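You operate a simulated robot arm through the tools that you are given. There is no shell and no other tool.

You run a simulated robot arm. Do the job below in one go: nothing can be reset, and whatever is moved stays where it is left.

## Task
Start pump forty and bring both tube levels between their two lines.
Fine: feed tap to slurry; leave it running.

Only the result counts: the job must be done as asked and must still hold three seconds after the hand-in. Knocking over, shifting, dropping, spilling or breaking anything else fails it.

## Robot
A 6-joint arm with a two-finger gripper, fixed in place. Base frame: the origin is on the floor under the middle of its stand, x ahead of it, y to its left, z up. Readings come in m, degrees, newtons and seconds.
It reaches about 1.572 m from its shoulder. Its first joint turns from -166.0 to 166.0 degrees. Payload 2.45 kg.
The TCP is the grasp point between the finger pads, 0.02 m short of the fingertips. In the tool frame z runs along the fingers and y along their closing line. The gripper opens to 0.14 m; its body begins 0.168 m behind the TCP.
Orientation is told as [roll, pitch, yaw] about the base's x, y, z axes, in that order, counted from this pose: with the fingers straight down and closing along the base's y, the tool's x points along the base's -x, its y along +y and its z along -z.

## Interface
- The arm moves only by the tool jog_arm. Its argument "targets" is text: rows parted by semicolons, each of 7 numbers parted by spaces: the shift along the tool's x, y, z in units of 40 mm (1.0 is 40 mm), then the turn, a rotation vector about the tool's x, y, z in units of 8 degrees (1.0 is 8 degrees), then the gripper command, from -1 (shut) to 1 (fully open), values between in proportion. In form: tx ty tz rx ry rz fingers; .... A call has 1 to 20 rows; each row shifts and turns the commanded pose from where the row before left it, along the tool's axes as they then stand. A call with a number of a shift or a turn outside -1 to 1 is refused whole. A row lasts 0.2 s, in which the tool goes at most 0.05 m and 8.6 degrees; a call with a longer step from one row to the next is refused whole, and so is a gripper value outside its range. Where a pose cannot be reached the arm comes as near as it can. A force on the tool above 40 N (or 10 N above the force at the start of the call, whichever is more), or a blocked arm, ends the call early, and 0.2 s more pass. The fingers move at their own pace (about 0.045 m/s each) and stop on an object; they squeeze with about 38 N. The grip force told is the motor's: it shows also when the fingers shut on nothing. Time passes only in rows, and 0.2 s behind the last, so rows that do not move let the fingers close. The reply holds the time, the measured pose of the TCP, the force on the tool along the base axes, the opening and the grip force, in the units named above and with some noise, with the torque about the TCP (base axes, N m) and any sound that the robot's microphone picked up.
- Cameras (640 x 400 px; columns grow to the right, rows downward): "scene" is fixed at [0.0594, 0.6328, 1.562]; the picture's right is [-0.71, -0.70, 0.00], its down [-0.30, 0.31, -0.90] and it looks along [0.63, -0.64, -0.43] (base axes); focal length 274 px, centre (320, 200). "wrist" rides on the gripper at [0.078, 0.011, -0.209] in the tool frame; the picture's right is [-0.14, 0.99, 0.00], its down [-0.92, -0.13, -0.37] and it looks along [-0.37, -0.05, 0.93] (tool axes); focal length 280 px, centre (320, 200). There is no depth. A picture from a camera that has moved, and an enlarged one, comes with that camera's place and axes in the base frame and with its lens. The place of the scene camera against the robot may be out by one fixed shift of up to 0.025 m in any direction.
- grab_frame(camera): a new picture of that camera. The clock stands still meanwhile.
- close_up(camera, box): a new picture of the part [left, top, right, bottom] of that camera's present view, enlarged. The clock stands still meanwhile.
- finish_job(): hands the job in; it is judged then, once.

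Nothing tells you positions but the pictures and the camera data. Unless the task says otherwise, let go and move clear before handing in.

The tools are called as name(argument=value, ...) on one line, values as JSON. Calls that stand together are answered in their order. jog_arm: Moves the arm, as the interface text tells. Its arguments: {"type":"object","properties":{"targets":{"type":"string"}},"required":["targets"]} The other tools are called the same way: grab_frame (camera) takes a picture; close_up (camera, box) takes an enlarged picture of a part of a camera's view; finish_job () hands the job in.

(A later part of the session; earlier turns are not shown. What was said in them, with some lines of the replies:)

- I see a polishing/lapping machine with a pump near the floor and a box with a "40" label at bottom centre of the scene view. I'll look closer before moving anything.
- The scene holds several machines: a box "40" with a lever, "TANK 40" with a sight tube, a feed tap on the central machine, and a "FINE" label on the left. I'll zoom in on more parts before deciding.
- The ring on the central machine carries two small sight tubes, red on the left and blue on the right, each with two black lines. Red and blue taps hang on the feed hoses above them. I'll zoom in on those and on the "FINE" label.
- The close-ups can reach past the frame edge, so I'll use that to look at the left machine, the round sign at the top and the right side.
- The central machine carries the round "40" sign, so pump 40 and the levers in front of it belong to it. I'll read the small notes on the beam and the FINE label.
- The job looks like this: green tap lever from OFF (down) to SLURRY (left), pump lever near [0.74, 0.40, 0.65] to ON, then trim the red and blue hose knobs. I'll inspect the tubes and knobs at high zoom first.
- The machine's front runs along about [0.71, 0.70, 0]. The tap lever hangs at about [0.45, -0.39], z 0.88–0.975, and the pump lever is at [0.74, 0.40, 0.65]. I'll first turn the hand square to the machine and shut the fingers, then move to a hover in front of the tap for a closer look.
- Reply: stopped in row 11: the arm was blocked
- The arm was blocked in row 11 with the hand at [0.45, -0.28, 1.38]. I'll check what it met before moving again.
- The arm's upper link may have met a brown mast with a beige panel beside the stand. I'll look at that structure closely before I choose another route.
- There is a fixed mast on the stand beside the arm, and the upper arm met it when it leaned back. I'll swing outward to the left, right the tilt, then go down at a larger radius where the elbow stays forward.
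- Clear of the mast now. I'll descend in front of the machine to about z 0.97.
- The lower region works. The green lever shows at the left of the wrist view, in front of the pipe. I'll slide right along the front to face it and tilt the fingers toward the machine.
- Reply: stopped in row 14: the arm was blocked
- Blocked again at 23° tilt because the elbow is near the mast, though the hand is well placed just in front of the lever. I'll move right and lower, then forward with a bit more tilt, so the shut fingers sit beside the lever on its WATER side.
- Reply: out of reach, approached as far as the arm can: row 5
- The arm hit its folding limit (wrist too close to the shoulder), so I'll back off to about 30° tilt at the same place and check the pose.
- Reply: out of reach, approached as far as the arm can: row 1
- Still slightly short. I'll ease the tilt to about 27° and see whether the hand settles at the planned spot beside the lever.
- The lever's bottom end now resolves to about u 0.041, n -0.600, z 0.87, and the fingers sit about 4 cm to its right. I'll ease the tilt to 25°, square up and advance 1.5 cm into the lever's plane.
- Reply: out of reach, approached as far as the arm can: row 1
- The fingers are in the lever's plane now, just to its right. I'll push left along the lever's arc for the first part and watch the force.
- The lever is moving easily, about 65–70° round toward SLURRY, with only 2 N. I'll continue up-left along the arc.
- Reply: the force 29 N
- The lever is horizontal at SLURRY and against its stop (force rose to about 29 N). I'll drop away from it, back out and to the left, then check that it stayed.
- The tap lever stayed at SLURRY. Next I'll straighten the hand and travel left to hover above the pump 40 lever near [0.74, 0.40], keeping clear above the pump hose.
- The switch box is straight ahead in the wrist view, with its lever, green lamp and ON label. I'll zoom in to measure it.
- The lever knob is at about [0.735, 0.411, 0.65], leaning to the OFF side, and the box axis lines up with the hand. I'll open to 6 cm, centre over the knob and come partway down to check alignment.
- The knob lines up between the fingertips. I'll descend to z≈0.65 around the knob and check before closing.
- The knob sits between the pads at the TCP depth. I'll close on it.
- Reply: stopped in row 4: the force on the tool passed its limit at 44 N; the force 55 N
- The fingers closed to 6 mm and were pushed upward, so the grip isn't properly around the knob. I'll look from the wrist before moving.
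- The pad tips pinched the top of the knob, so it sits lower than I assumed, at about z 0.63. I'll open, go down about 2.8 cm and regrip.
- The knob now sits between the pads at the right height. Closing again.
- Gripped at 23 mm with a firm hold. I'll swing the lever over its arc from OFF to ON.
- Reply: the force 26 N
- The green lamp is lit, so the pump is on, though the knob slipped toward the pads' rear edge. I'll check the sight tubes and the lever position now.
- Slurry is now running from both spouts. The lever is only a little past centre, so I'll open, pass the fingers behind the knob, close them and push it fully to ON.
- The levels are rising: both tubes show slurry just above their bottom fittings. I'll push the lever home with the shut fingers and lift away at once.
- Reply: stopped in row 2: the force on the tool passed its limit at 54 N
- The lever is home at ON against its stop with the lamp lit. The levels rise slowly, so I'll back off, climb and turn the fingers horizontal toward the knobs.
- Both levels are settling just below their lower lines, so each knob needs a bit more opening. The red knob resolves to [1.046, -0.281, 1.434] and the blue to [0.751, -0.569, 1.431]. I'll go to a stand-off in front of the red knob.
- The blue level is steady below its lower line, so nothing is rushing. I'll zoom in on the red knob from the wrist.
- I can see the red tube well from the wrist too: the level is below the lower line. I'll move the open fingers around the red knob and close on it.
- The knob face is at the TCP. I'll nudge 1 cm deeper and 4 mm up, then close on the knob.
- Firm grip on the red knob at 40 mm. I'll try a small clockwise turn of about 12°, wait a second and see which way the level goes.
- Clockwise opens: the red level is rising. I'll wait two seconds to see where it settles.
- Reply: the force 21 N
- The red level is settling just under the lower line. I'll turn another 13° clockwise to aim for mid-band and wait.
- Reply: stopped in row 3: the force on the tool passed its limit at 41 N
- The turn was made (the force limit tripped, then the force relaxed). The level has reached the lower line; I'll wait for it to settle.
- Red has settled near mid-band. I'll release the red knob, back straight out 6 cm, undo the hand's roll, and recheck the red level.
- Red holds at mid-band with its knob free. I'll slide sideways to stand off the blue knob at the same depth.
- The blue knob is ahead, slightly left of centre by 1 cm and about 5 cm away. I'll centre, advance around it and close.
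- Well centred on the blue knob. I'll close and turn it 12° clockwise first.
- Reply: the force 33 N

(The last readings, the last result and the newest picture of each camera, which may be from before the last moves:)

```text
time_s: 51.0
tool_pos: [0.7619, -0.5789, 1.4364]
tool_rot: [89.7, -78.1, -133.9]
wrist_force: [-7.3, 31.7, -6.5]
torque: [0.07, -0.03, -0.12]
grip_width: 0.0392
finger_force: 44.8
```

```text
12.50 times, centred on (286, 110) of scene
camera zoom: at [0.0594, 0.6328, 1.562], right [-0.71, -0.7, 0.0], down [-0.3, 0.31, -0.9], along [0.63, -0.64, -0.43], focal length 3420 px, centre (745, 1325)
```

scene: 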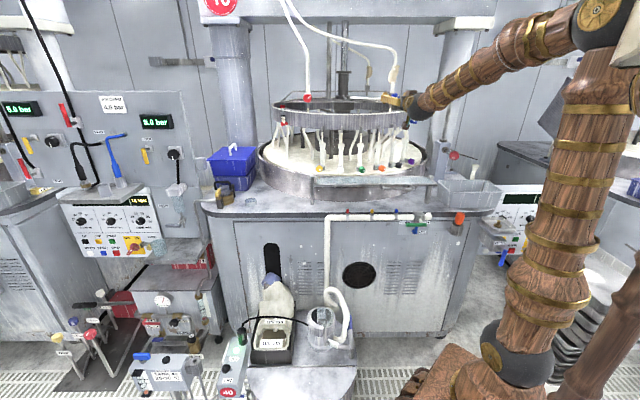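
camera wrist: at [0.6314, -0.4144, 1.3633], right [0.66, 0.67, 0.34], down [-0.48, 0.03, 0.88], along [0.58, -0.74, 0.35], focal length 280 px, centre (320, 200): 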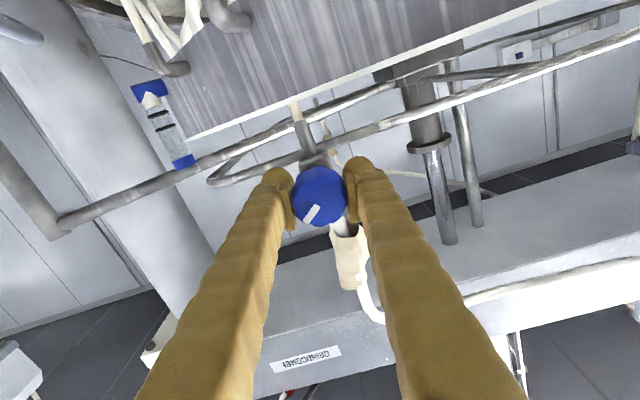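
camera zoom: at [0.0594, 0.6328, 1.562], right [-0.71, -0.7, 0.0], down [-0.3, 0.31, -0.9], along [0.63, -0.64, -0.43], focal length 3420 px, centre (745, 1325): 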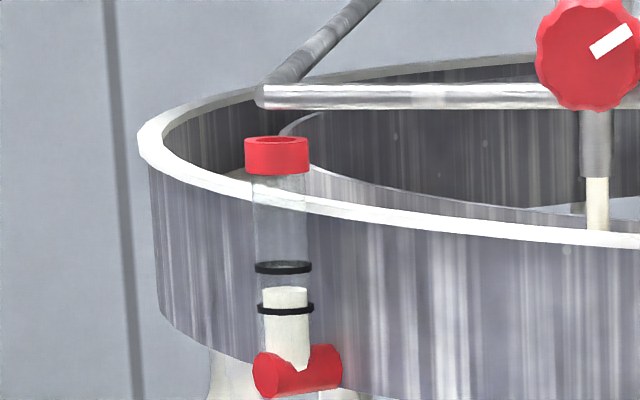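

The wrist view shows the blue tube; its level is nearing the lower line and red is unchanged. I'll turn blue another 11° clockwise and wait.

jog_arm(targets="0 0 -0.05 0 0 0 -1; 0 0 0 0 0 0.7 -1; 0 0 0 0 0 0.7 -1; 0 0 0 0 0 0 -1; 0 0 0 0 0 0 -1; 0 0 0 0 0 0 -1; 0 0 0 0 0 0 -1; 0 0 0 0 0 0 -1; 0 0 0 0 0 0 -1; 0 0 0 0 0 0 -1; 0 0 0 0 0 0 -1; 0 0 0 0 0 0 -1; 0 0 0 0 0 0 -1; 0 0 0 0 0 0 -1; 0 0 0 0 0 0 -1; 0 0 0 0 0 0 -1; 0 0 0 0 0 0 -1; 0 0 0 0 0 0 -1")

grab_frame(camera="wrist")

close_up(camera="wrist", box=[60, 40, 200, 160])

close_up(camera="scene", box=[268, 94, 304, 126])

```text
time_s: 51.5
tool_pos: [0.7611, -0.5798, 1.4378]
tool_rot: [88.0, -75.2, -133.3]
wrist_force: [4.1, -11.7, -1.5]
torque: [0.03, 0.11, 0.25]
grip_width: 0.0391
finger_force: 45.1
out of reach, approached as far as the arm can: row 2
stopped in row 2: the force on the tool passed its limit at 60 N (the readings are from after the stop); the commanded pose is now the measured one
```

```text
taken
camera wrist: at [0.6358, -0.4094, 1.3663], right [0.66, 0.65, 0.39], down [-0.51, 0.0, 0.86], along [0.56, -0.76, 0.33], focal length 280 px, centre (320, 200)
```

wrist: 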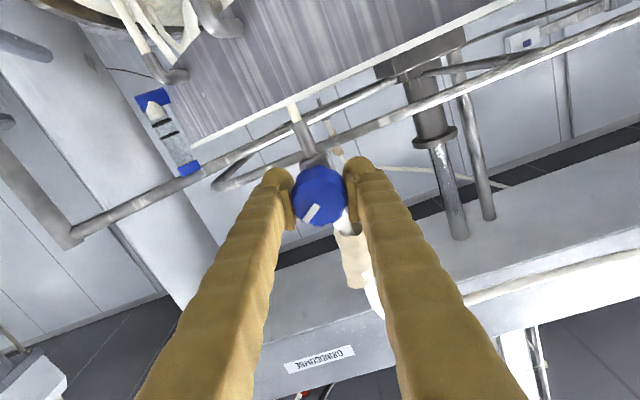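

```text
3.33 times, centred on (130, 100) of wrist
camera zoom: at [0.6358, -0.4094, 1.3663], right [0.66, 0.65, 0.39], down [-0.51, 0.0, 0.86], along [0.56, -0.76, 0.33], focal length 935 px, centre (953, 533)
```

zoom: 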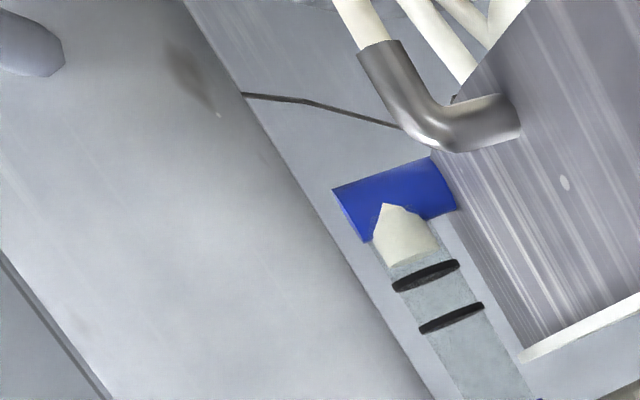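

```text
12.50 times, centred on (286, 110) of scene
camera zoom: at [0.0594, 0.6328, 1.562], right [-0.71, -0.7, 0.0], down [-0.3, 0.31, -0.9], along [0.63, -0.64, -0.43], focal length 3420 px, centre (745, 1325)
```

zoom: 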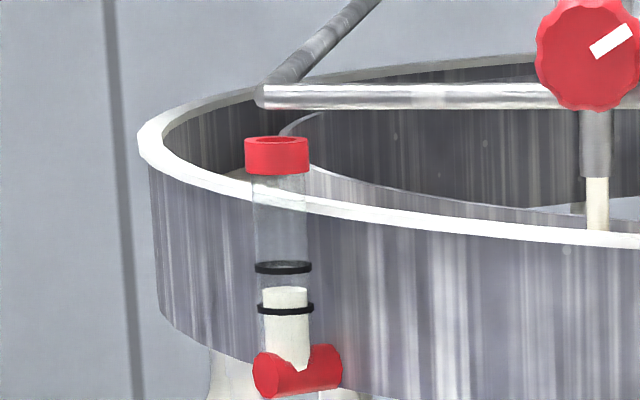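

The wrist ran out of roll there after about 15°. I'll release, roll the open hand back 24° around the knob, and check the level before regripping.

jog_arm(targets="0 0 0 0 0 0 0; 0 0 0 0 0 0 0; 0 0 0 0 0 0 0; 0 0 0 0 0 -0.9 0; 0 0 0 0 0 -0.9 0; 0 0 0 0 0 -0.9 0; 0 0 0 0 0 0 0")

grab_frame(camera="wrist")

close_up(camera="wrist", box=[240, 120, 400, 260])

close_up(camera="wrist", box=[120, 20, 240, 140])

```text
time_s: 53.1
tool_pos: [0.7612, -0.5785, 1.4374]
tool_rot: [-85.9, -83.2, 40.7]
wrist_force: [0.2, 0.7, 0.0]
torque: [0.04, -0.04, 0.0]
grip_width: 0.07
finger_force: 0.1
```

```text
taken
camera wrist: at [0.6155, -0.4292, 1.3603], right [0.71, 0.7, 0.02], down [-0.27, 0.24, 0.93], along [0.65, -0.67, 0.36], focal length 280 px, centre (320, 200)
```

wrist: 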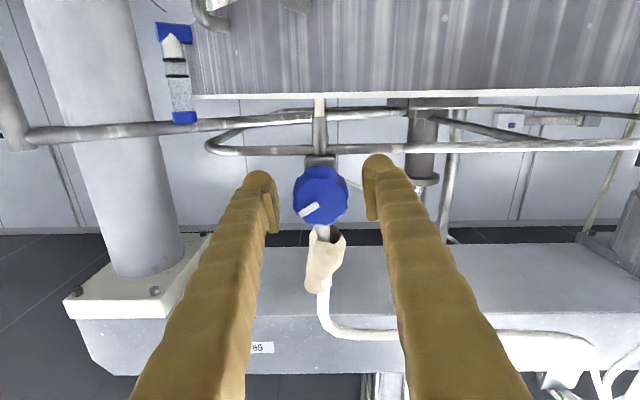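

```text
2.86 times, centred on (320, 190) of wrist
camera zoom: at [0.6155, -0.4292, 1.3603], right [0.71, 0.7, 0.02], down [-0.27, 0.24, 0.93], along [0.65, -0.67, 0.36], focal length 801 px, centre (320, 229)
```

zoom: 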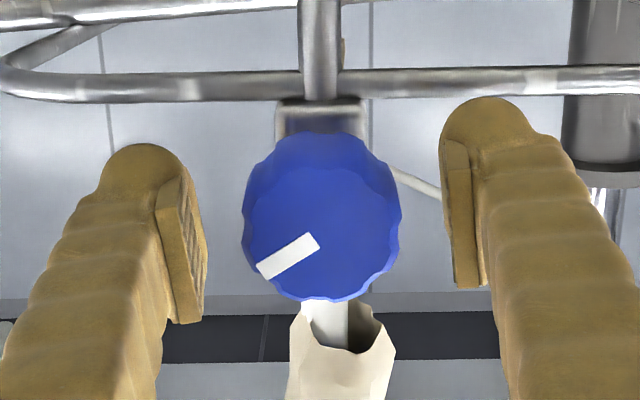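

```text
3.33 times, centred on (180, 80) of wrist
camera zoom: at [0.6155, -0.4292, 1.3603], right [0.71, 0.7, 0.02], down [-0.27, 0.24, 0.93], along [0.65, -0.67, 0.36], focal length 935 px, centre (787, 600)
```

zoom: 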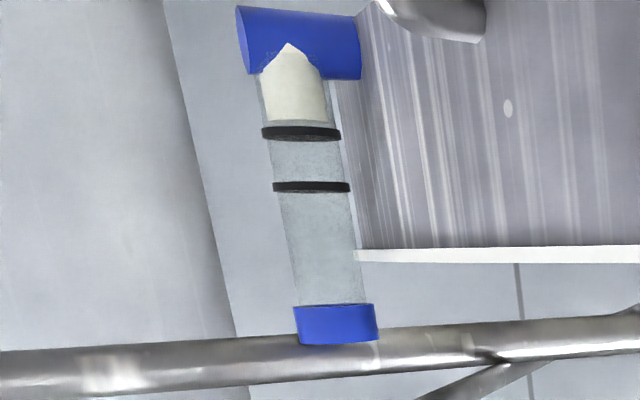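

Blue is close to settling just below its lower line. I'll regrip and turn about 15° more clockwise, then wait.

jog_arm(targets="0 0 0 0 0 0 -1; 0 0 0 0 0 0 -1; 0 0 0 0 0 0 -1; 0 0 0 0 0 0 -1; 0 0 0 0 0 0.62 -1; 0 0 0 0 0 0.62 -1; 0 0 0 0 0 0.62 -1; 0 0 0 0 0 0 -1; 0 0 0 0 0 0 -1; 0 0 0 0 0 0 -1; 0 0 0 0 0 0 -1; 0 0 0 0 0 0 -1; 0 0 0 0 0 0 -1; 0 0 0 0 0 0 -1; 0 0 0 0 0 0 -1; 0 0 0 0 0 0 -1; 0 0 0 0 0 0 -1; 0 0 0 0 0 0 -1; 0 0 0 0 0 0 -1; 0 0 0 0 0 0 -1")

grab_frame(camera="wrist")

close_up(camera="wrist", box=[100, 20, 220, 160])

close_up(camera="scene", box=[268, 94, 304, 126])

```text
time_s: 57.3
tool_pos: [0.7606, -0.5793, 1.437]
tool_rot: [86.4, -81.9, -131.6]
wrist_force: [-0.5, 8.2, -14.7]
torque: [-0.16, -0.24, -0.06]
grip_width: 0.0402
finger_force: 45.6
```

```text
taken
camera wrist: at [0.6297, -0.4151, 1.3635], right [0.68, 0.68, 0.28], down [-0.44, 0.07, 0.9], along [0.58, -0.73, 0.35], focal length 280 px, centre (320, 200)
```

wrist: 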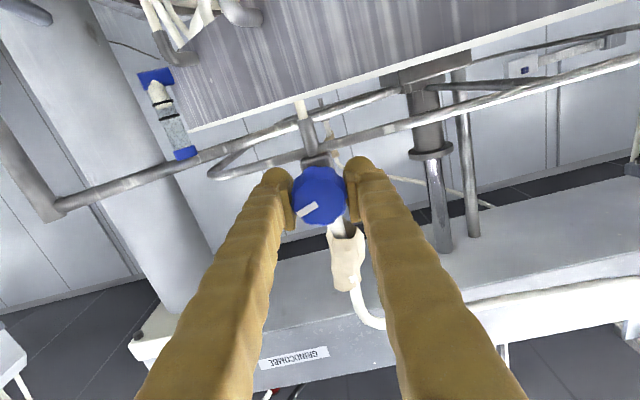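

```text
2.86 times, centred on (160, 90) of wrist
camera zoom: at [0.6297, -0.4151, 1.3635], right [0.68, 0.68, 0.28], down [-0.44, 0.07, 0.9], along [0.58, -0.73, 0.35], focal length 801 px, centre (777, 514)
```

zoom: 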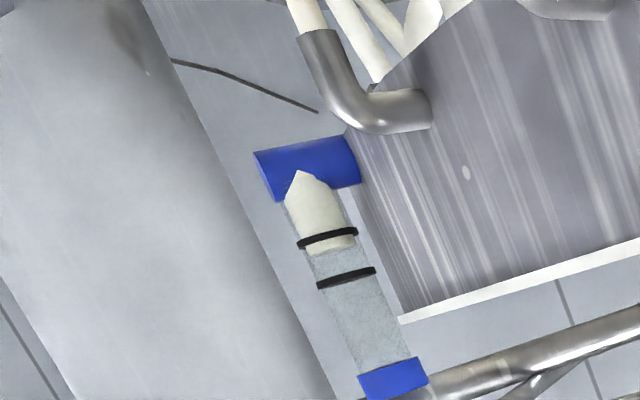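

```text
12.50 times, centred on (286, 110) of scene
camera zoom: at [0.0594, 0.6328, 1.562], right [-0.71, -0.7, 0.0], down [-0.3, 0.31, -0.9], along [0.63, -0.64, -0.43], focal length 3420 px, centre (745, 1325)
```

zoom: 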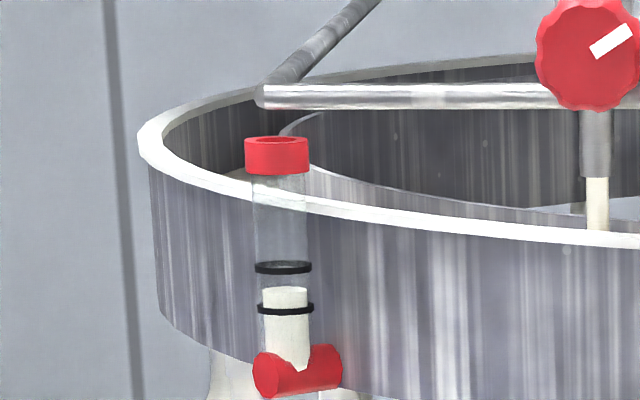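

close_up(camera="wrist", box=[135, 60, 205, 165])

close_up(camera="scene", box=[408, 98, 430, 118])

```text
3.81 times, centred on (170, 112) of wrist
camera zoom: at [0.6297, -0.4151, 1.3635], right [0.68, 0.68, 0.28], down [-0.44, 0.07, 0.9], along [0.58, -0.73, 0.35], focal length 1068 px, centre (891, 533)
```

zoom: 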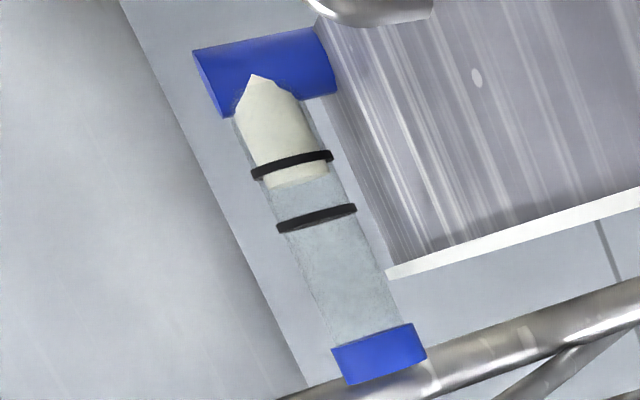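

```text
16.00 times, centred on (419, 108) of scene
camera zoom: at [0.0594, 0.6328, 1.562], right [-0.71, -0.7, 0.0], down [-0.3, 0.31, -0.9], along [0.63, -0.64, -0.43], focal length 4377 px, centre (-1264, 1672)
```

zoom: 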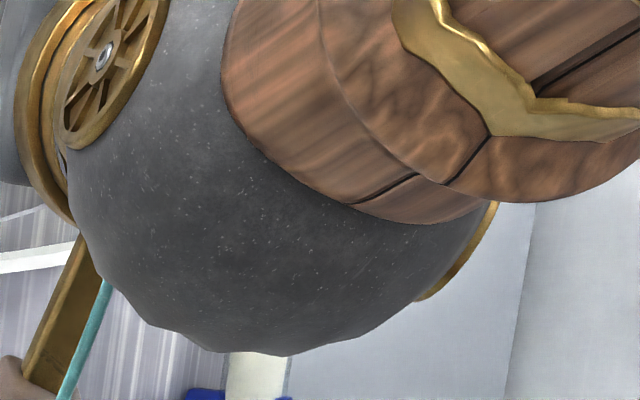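

Blue is about a third of the way up the band. I'll add 5° more to bring it near the middle.

jog_arm(targets="0 0 0 0 0 0.3 -1; 0 0 0 0 0 0.3 -1; 0 0 0 0 0 0 -1; 0 0 0 0 0 0 -1; 0 0 0 0 0 0 -1; 0 0 0 0 0 0 -1; 0 0 0 0 0 0 -1; 0 0 0 0 0 0 -1; 0 0 0 0 0 0 -1; 0 0 0 0 0 0 -1; 0 0 0 0 0 0 -1; 0 0 0 0 0 0 -1; 0 0 0 0 0 0 -1; 0 0 0 0 0 0 -1; 0 0 0 0 0 0 -1; 0 0 0 0 0 0 -1; 0 0 0 0 0 0 -1")

close_up(camera="wrist", box=[135, 60, 205, 165])

close_up(camera="scene", box=[268, 94, 304, 126])

```text
time_s: 60.9
tool_pos: [0.762, -0.5795, 1.4375]
tool_rot: [87.9, -76.9, -133.2]
wrist_force: [-1.6, -17.6, 5.8]
torque: [-0.04, 0.07, 0.31]
grip_width: 0.0401
finger_force: 45.0
```

```text
3.81 times, centred on (170, 112) of wrist
camera zoom: at [0.634, -0.4109, 1.3654], right [0.67, 0.66, 0.36], down [-0.49, 0.02, 0.87], along [0.56, -0.75, 0.34], focal length 1068 px, centre (891, 533)
```

zoom: 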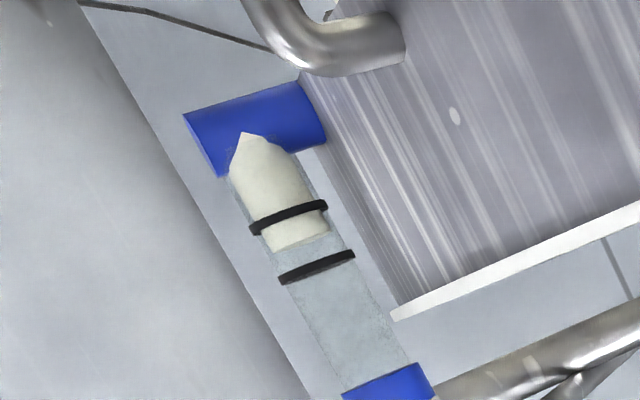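

```text
12.50 times, centred on (286, 110) of scene
camera zoom: at [0.0594, 0.6328, 1.562], right [-0.71, -0.7, 0.0], down [-0.3, 0.31, -0.9], along [0.63, -0.64, -0.43], focal length 3420 px, centre (745, 1325)
```

zoom: 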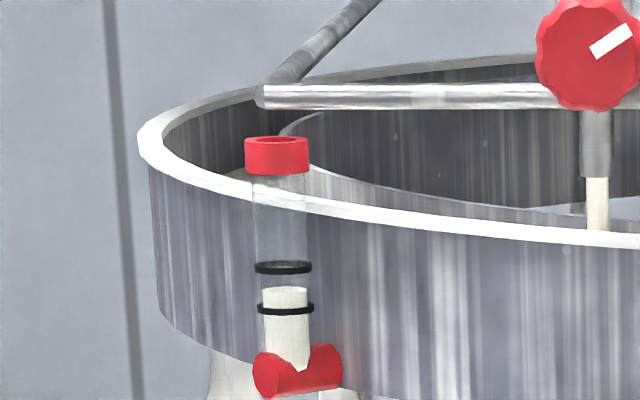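

Both levels are now close to mid-band. I'll let go of the blue knob, back straight out, unroll the hand, and move clear to the left and outward.

jog_arm(targets="0 0 0 0 0 0 0; 0 0 0 0 0 0 0; 0 0 0 0 0 0 0; 0 0 -0.75 0 0 0 0; 0 0 -0.75 0 0 0 0; 0 0 0 0 0 -0.8 0; 0 0 0 0 0 -0.8 0; 0 0.9 0 0 0 0 0; 0 0.9 -0.3 0 0 0 0; 0 0.9 -0.4 0 0 0 0; 0 0.9 -0.5 0 0 0 0; 0 0.9 -0.5 0 0 0 0; 0 0.9 -0.5 0 0 0 0; 0 0.9 -0.5 0 0 0 0")

grab_frame(camera="scene")

close_up(camera="scene", box=[398, 94, 434, 126])

close_up(camera="scene", box=[268, 94, 304, 126])

grab_frame(camera="wrist")

```text
time_s: 63.9
tool_pos: [0.8217, -0.2814, 1.4391]
tool_rot: [22.1, -89.6, -67.4]
wrist_force: [0.2, -1.1, -0.2]
torque: [-0.01, 0.0, -0.03]
grip_width: 0.0699
finger_force: 0.0
```

```text
taken
```

scene: 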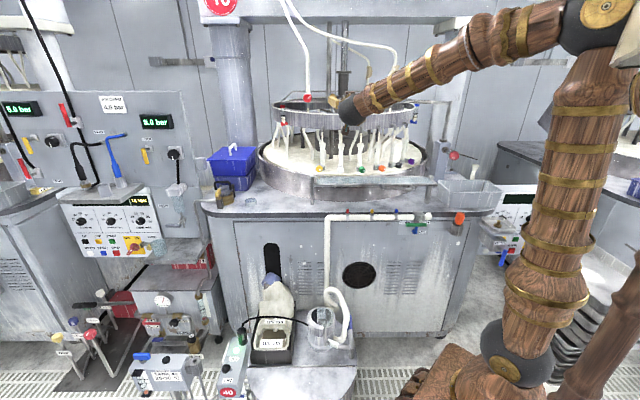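

```text
12.50 times, centred on (416, 110) of scene
camera zoom: at [0.0594, 0.6328, 1.562], right [-0.71, -0.7, 0.0], down [-0.3, 0.31, -0.9], along [0.63, -0.64, -0.43], focal length 3420 px, centre (-880, 1325)
```

zoom: 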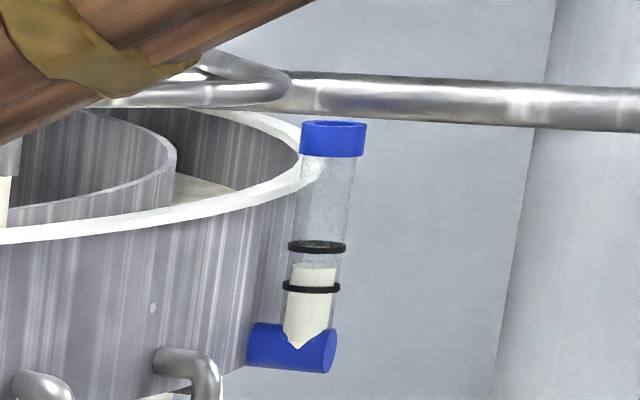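

```text
12.50 times, centred on (286, 110) of scene
camera zoom: at [0.0594, 0.6328, 1.562], right [-0.71, -0.7, 0.0], down [-0.3, 0.31, -0.9], along [0.63, -0.64, -0.43], focal length 3420 px, centre (745, 1325)
```

zoom: 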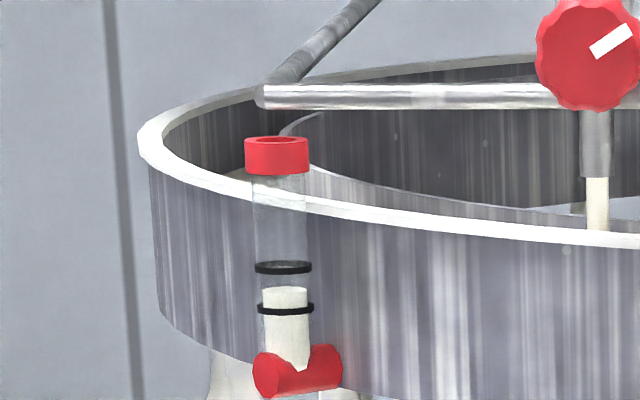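

```text
taken
camera wrist: at [0.682, -0.1243, 1.3632], right [0.7, 0.7, 0.14], down [-0.35, 0.16, 0.92], along [0.62, -0.7, 0.36], focal length 280 px, centre (320, 200)
```

wrist: 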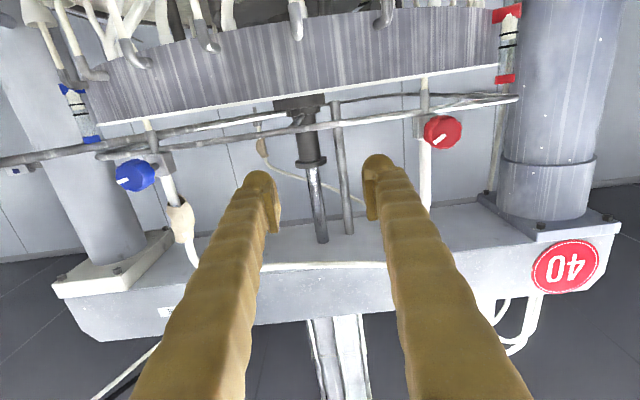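

Both levels now sit mid-band, and I'm clear of the knobs. I'll wait three seconds and re-verify the levels, tap and pump lever.

jog_arm(targets="0 0 -0.3 0 0 0 0; 0 0 0 0 0 0 0; 0 0 0 0 0 0 0; 0 0 0 0 0 0 0; 0 0 0 0 0 0 0; 0 0 0 0 0 0 0; 0 0 0 0 0 0 0; 0 0 0 0 0 0 0; 0 0 0 0 0 0 0; 0 0 0 0 0 0 0; 0 0 0 0 0 0 0; 0 0 0 0 0 0 0; 0 0 0 0 0 0 0; 0 0 0 0 0 0 0; 0 0 0 0 0 0 0; 0 0 0 0 0 0 0; 0 0 0 0 0 0 0; 0 0 0 0 0 0 0")

close_up(camera="scene", box=[402, 98, 430, 124])

close_up(camera="scene", box=[272, 98, 300, 124])

close_up(camera="scene", box=[380, 190, 460, 250])

close_up(camera="scene", box=[205, 325, 260, 390])

close_up(camera="scene", box=[260, 80, 440, 220])

close_up(camera="scene", box=[630, 0, 640, 400])

```text
time_s: 67.7
tool_pos: [0.813, -0.2735, 1.4397]
tool_rot: [21.0, -89.5, -66.2]
wrist_force: [0.0, 0.5, 0.1]
torque: [0.03, 0.01, 0.0]
grip_width: 0.0701
finger_force: 0.1
```

```text
15.38 times, centred on (416, 111) of scene
camera zoom: at [0.0594, 0.6328, 1.562], right [-0.71, -0.7, 0.0], down [-0.3, 0.31, -0.9], along [0.63, -0.64, -0.43], focal length 4209 px, centre (-1157, 1569)
```

zoom: 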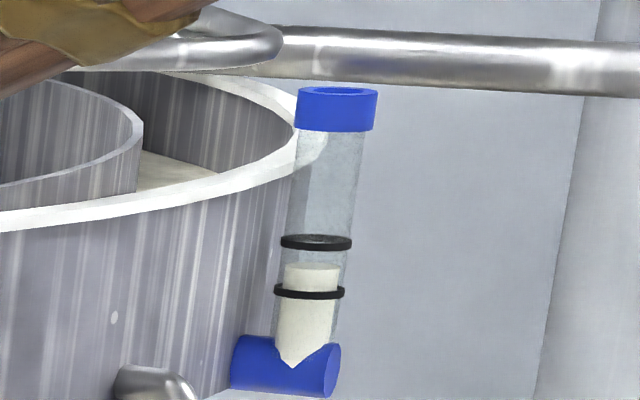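

```text
15.38 times, centred on (286, 111) of scene
camera zoom: at [0.0594, 0.6328, 1.562], right [-0.71, -0.7, 0.0], down [-0.3, 0.31, -0.9], along [0.63, -0.64, -0.43], focal length 4209 px, centre (843, 1569)
```

zoom: 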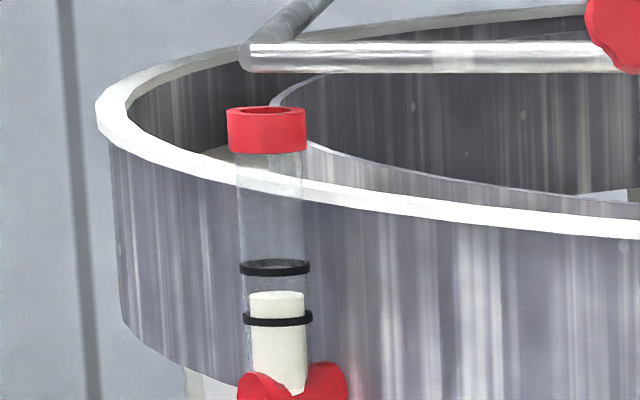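

```text
6.67 times, centred on (420, 220) of scene
camera zoom: at [0.0594, 0.6328, 1.562], right [-0.71, -0.7, 0.0], down [-0.3, 0.31, -0.9], along [0.63, -0.64, -0.43], focal length 1824 px, centre (-347, 67)
```

zoom: 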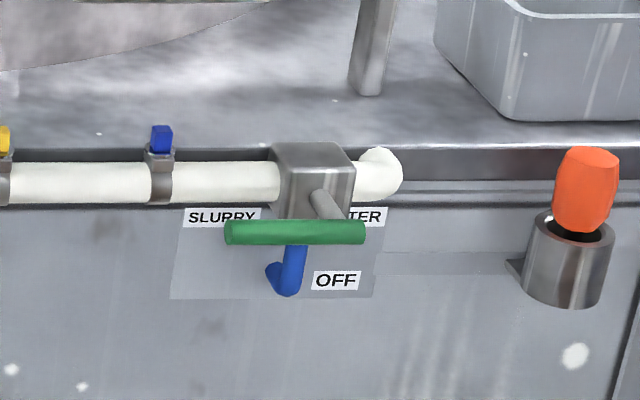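

```text
6.15 times, centred on (232, 358) of scene
camera zoom: at [0.0594, 0.6328, 1.562], right [-0.71, -0.7, 0.0], down [-0.3, 0.31, -0.9], along [0.63, -0.64, -0.43], focal length 1684 px, centre (858, -769)
```

zoom: 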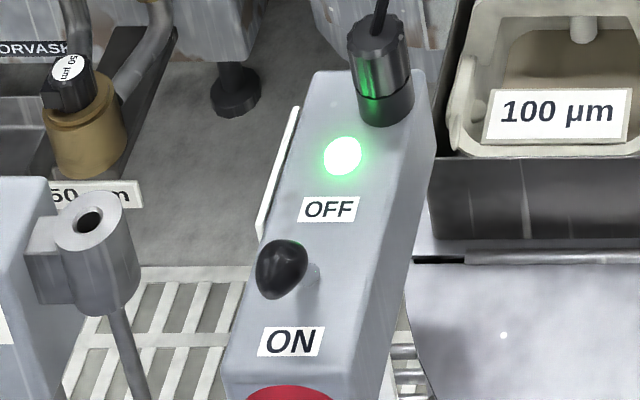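

```text
2.86 times, centred on (350, 150) of scene
camera zoom: at [0.0594, 0.6328, 1.562], right [-0.71, -0.7, 0.0], down [-0.3, 0.31, -0.9], along [0.63, -0.64, -0.43], focal length 782 px, centre (234, 343)
```

zoom: 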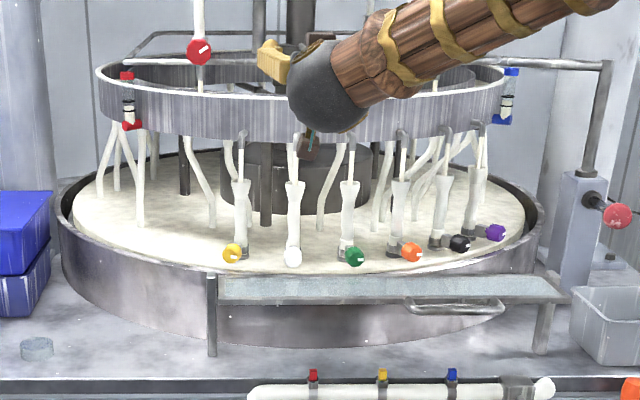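

```text
1.00 times, centred on (635, 200) of scene (not enlarged: the box is as wide or as high as the picture)
camera zoom: at [0.0594, 0.6328, 1.562], right [-0.71, -0.7, 0.0], down [-0.3, 0.31, -0.9], along [0.63, -0.64, -0.43], focal length 274 px, centre (5, 200)
```

zoom: 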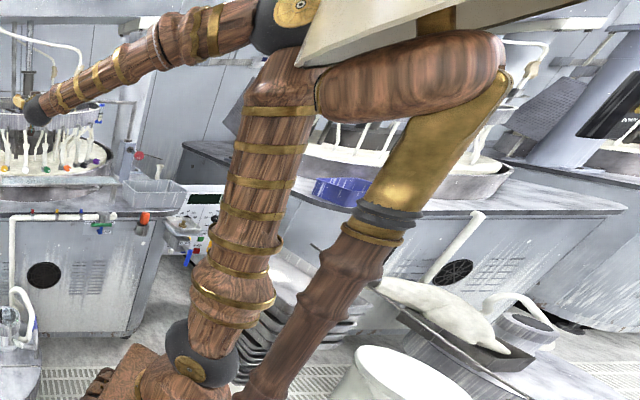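

Everything held over the last few seconds. The pump 40 lever is at ON with its lamp lit, the green feed tap is at SLURRY, and both tube levels are steady near mid-band. The hand is free and clear, so I'm handing in.

finish_job()

```text
The job is handed in.
```

Pump 40 is running, the feed tap is at SLURRY, and both tube levels sit near the middle between their two lines. All of it held steady for over three seconds before I handed in.

- **Pump 40:** the lever is hard over at ON and the green lamp is lit. I left it running.
- **Feed tap:** the green lever went from OFF to its stop at SLURRY and stayed there.
- **Levels:** both first settled just below the lower line. I opened the red and blue hose knobs clockwise, about 25° for red and 35° for blue, until both levels sat mid-band.

Early on the arm bumped the fixed mast on its own stand and stopped. The mast looks unmoved in the pictures, and I saw nothing else shifted or spilled. The hand has let go and is clear of the machine.
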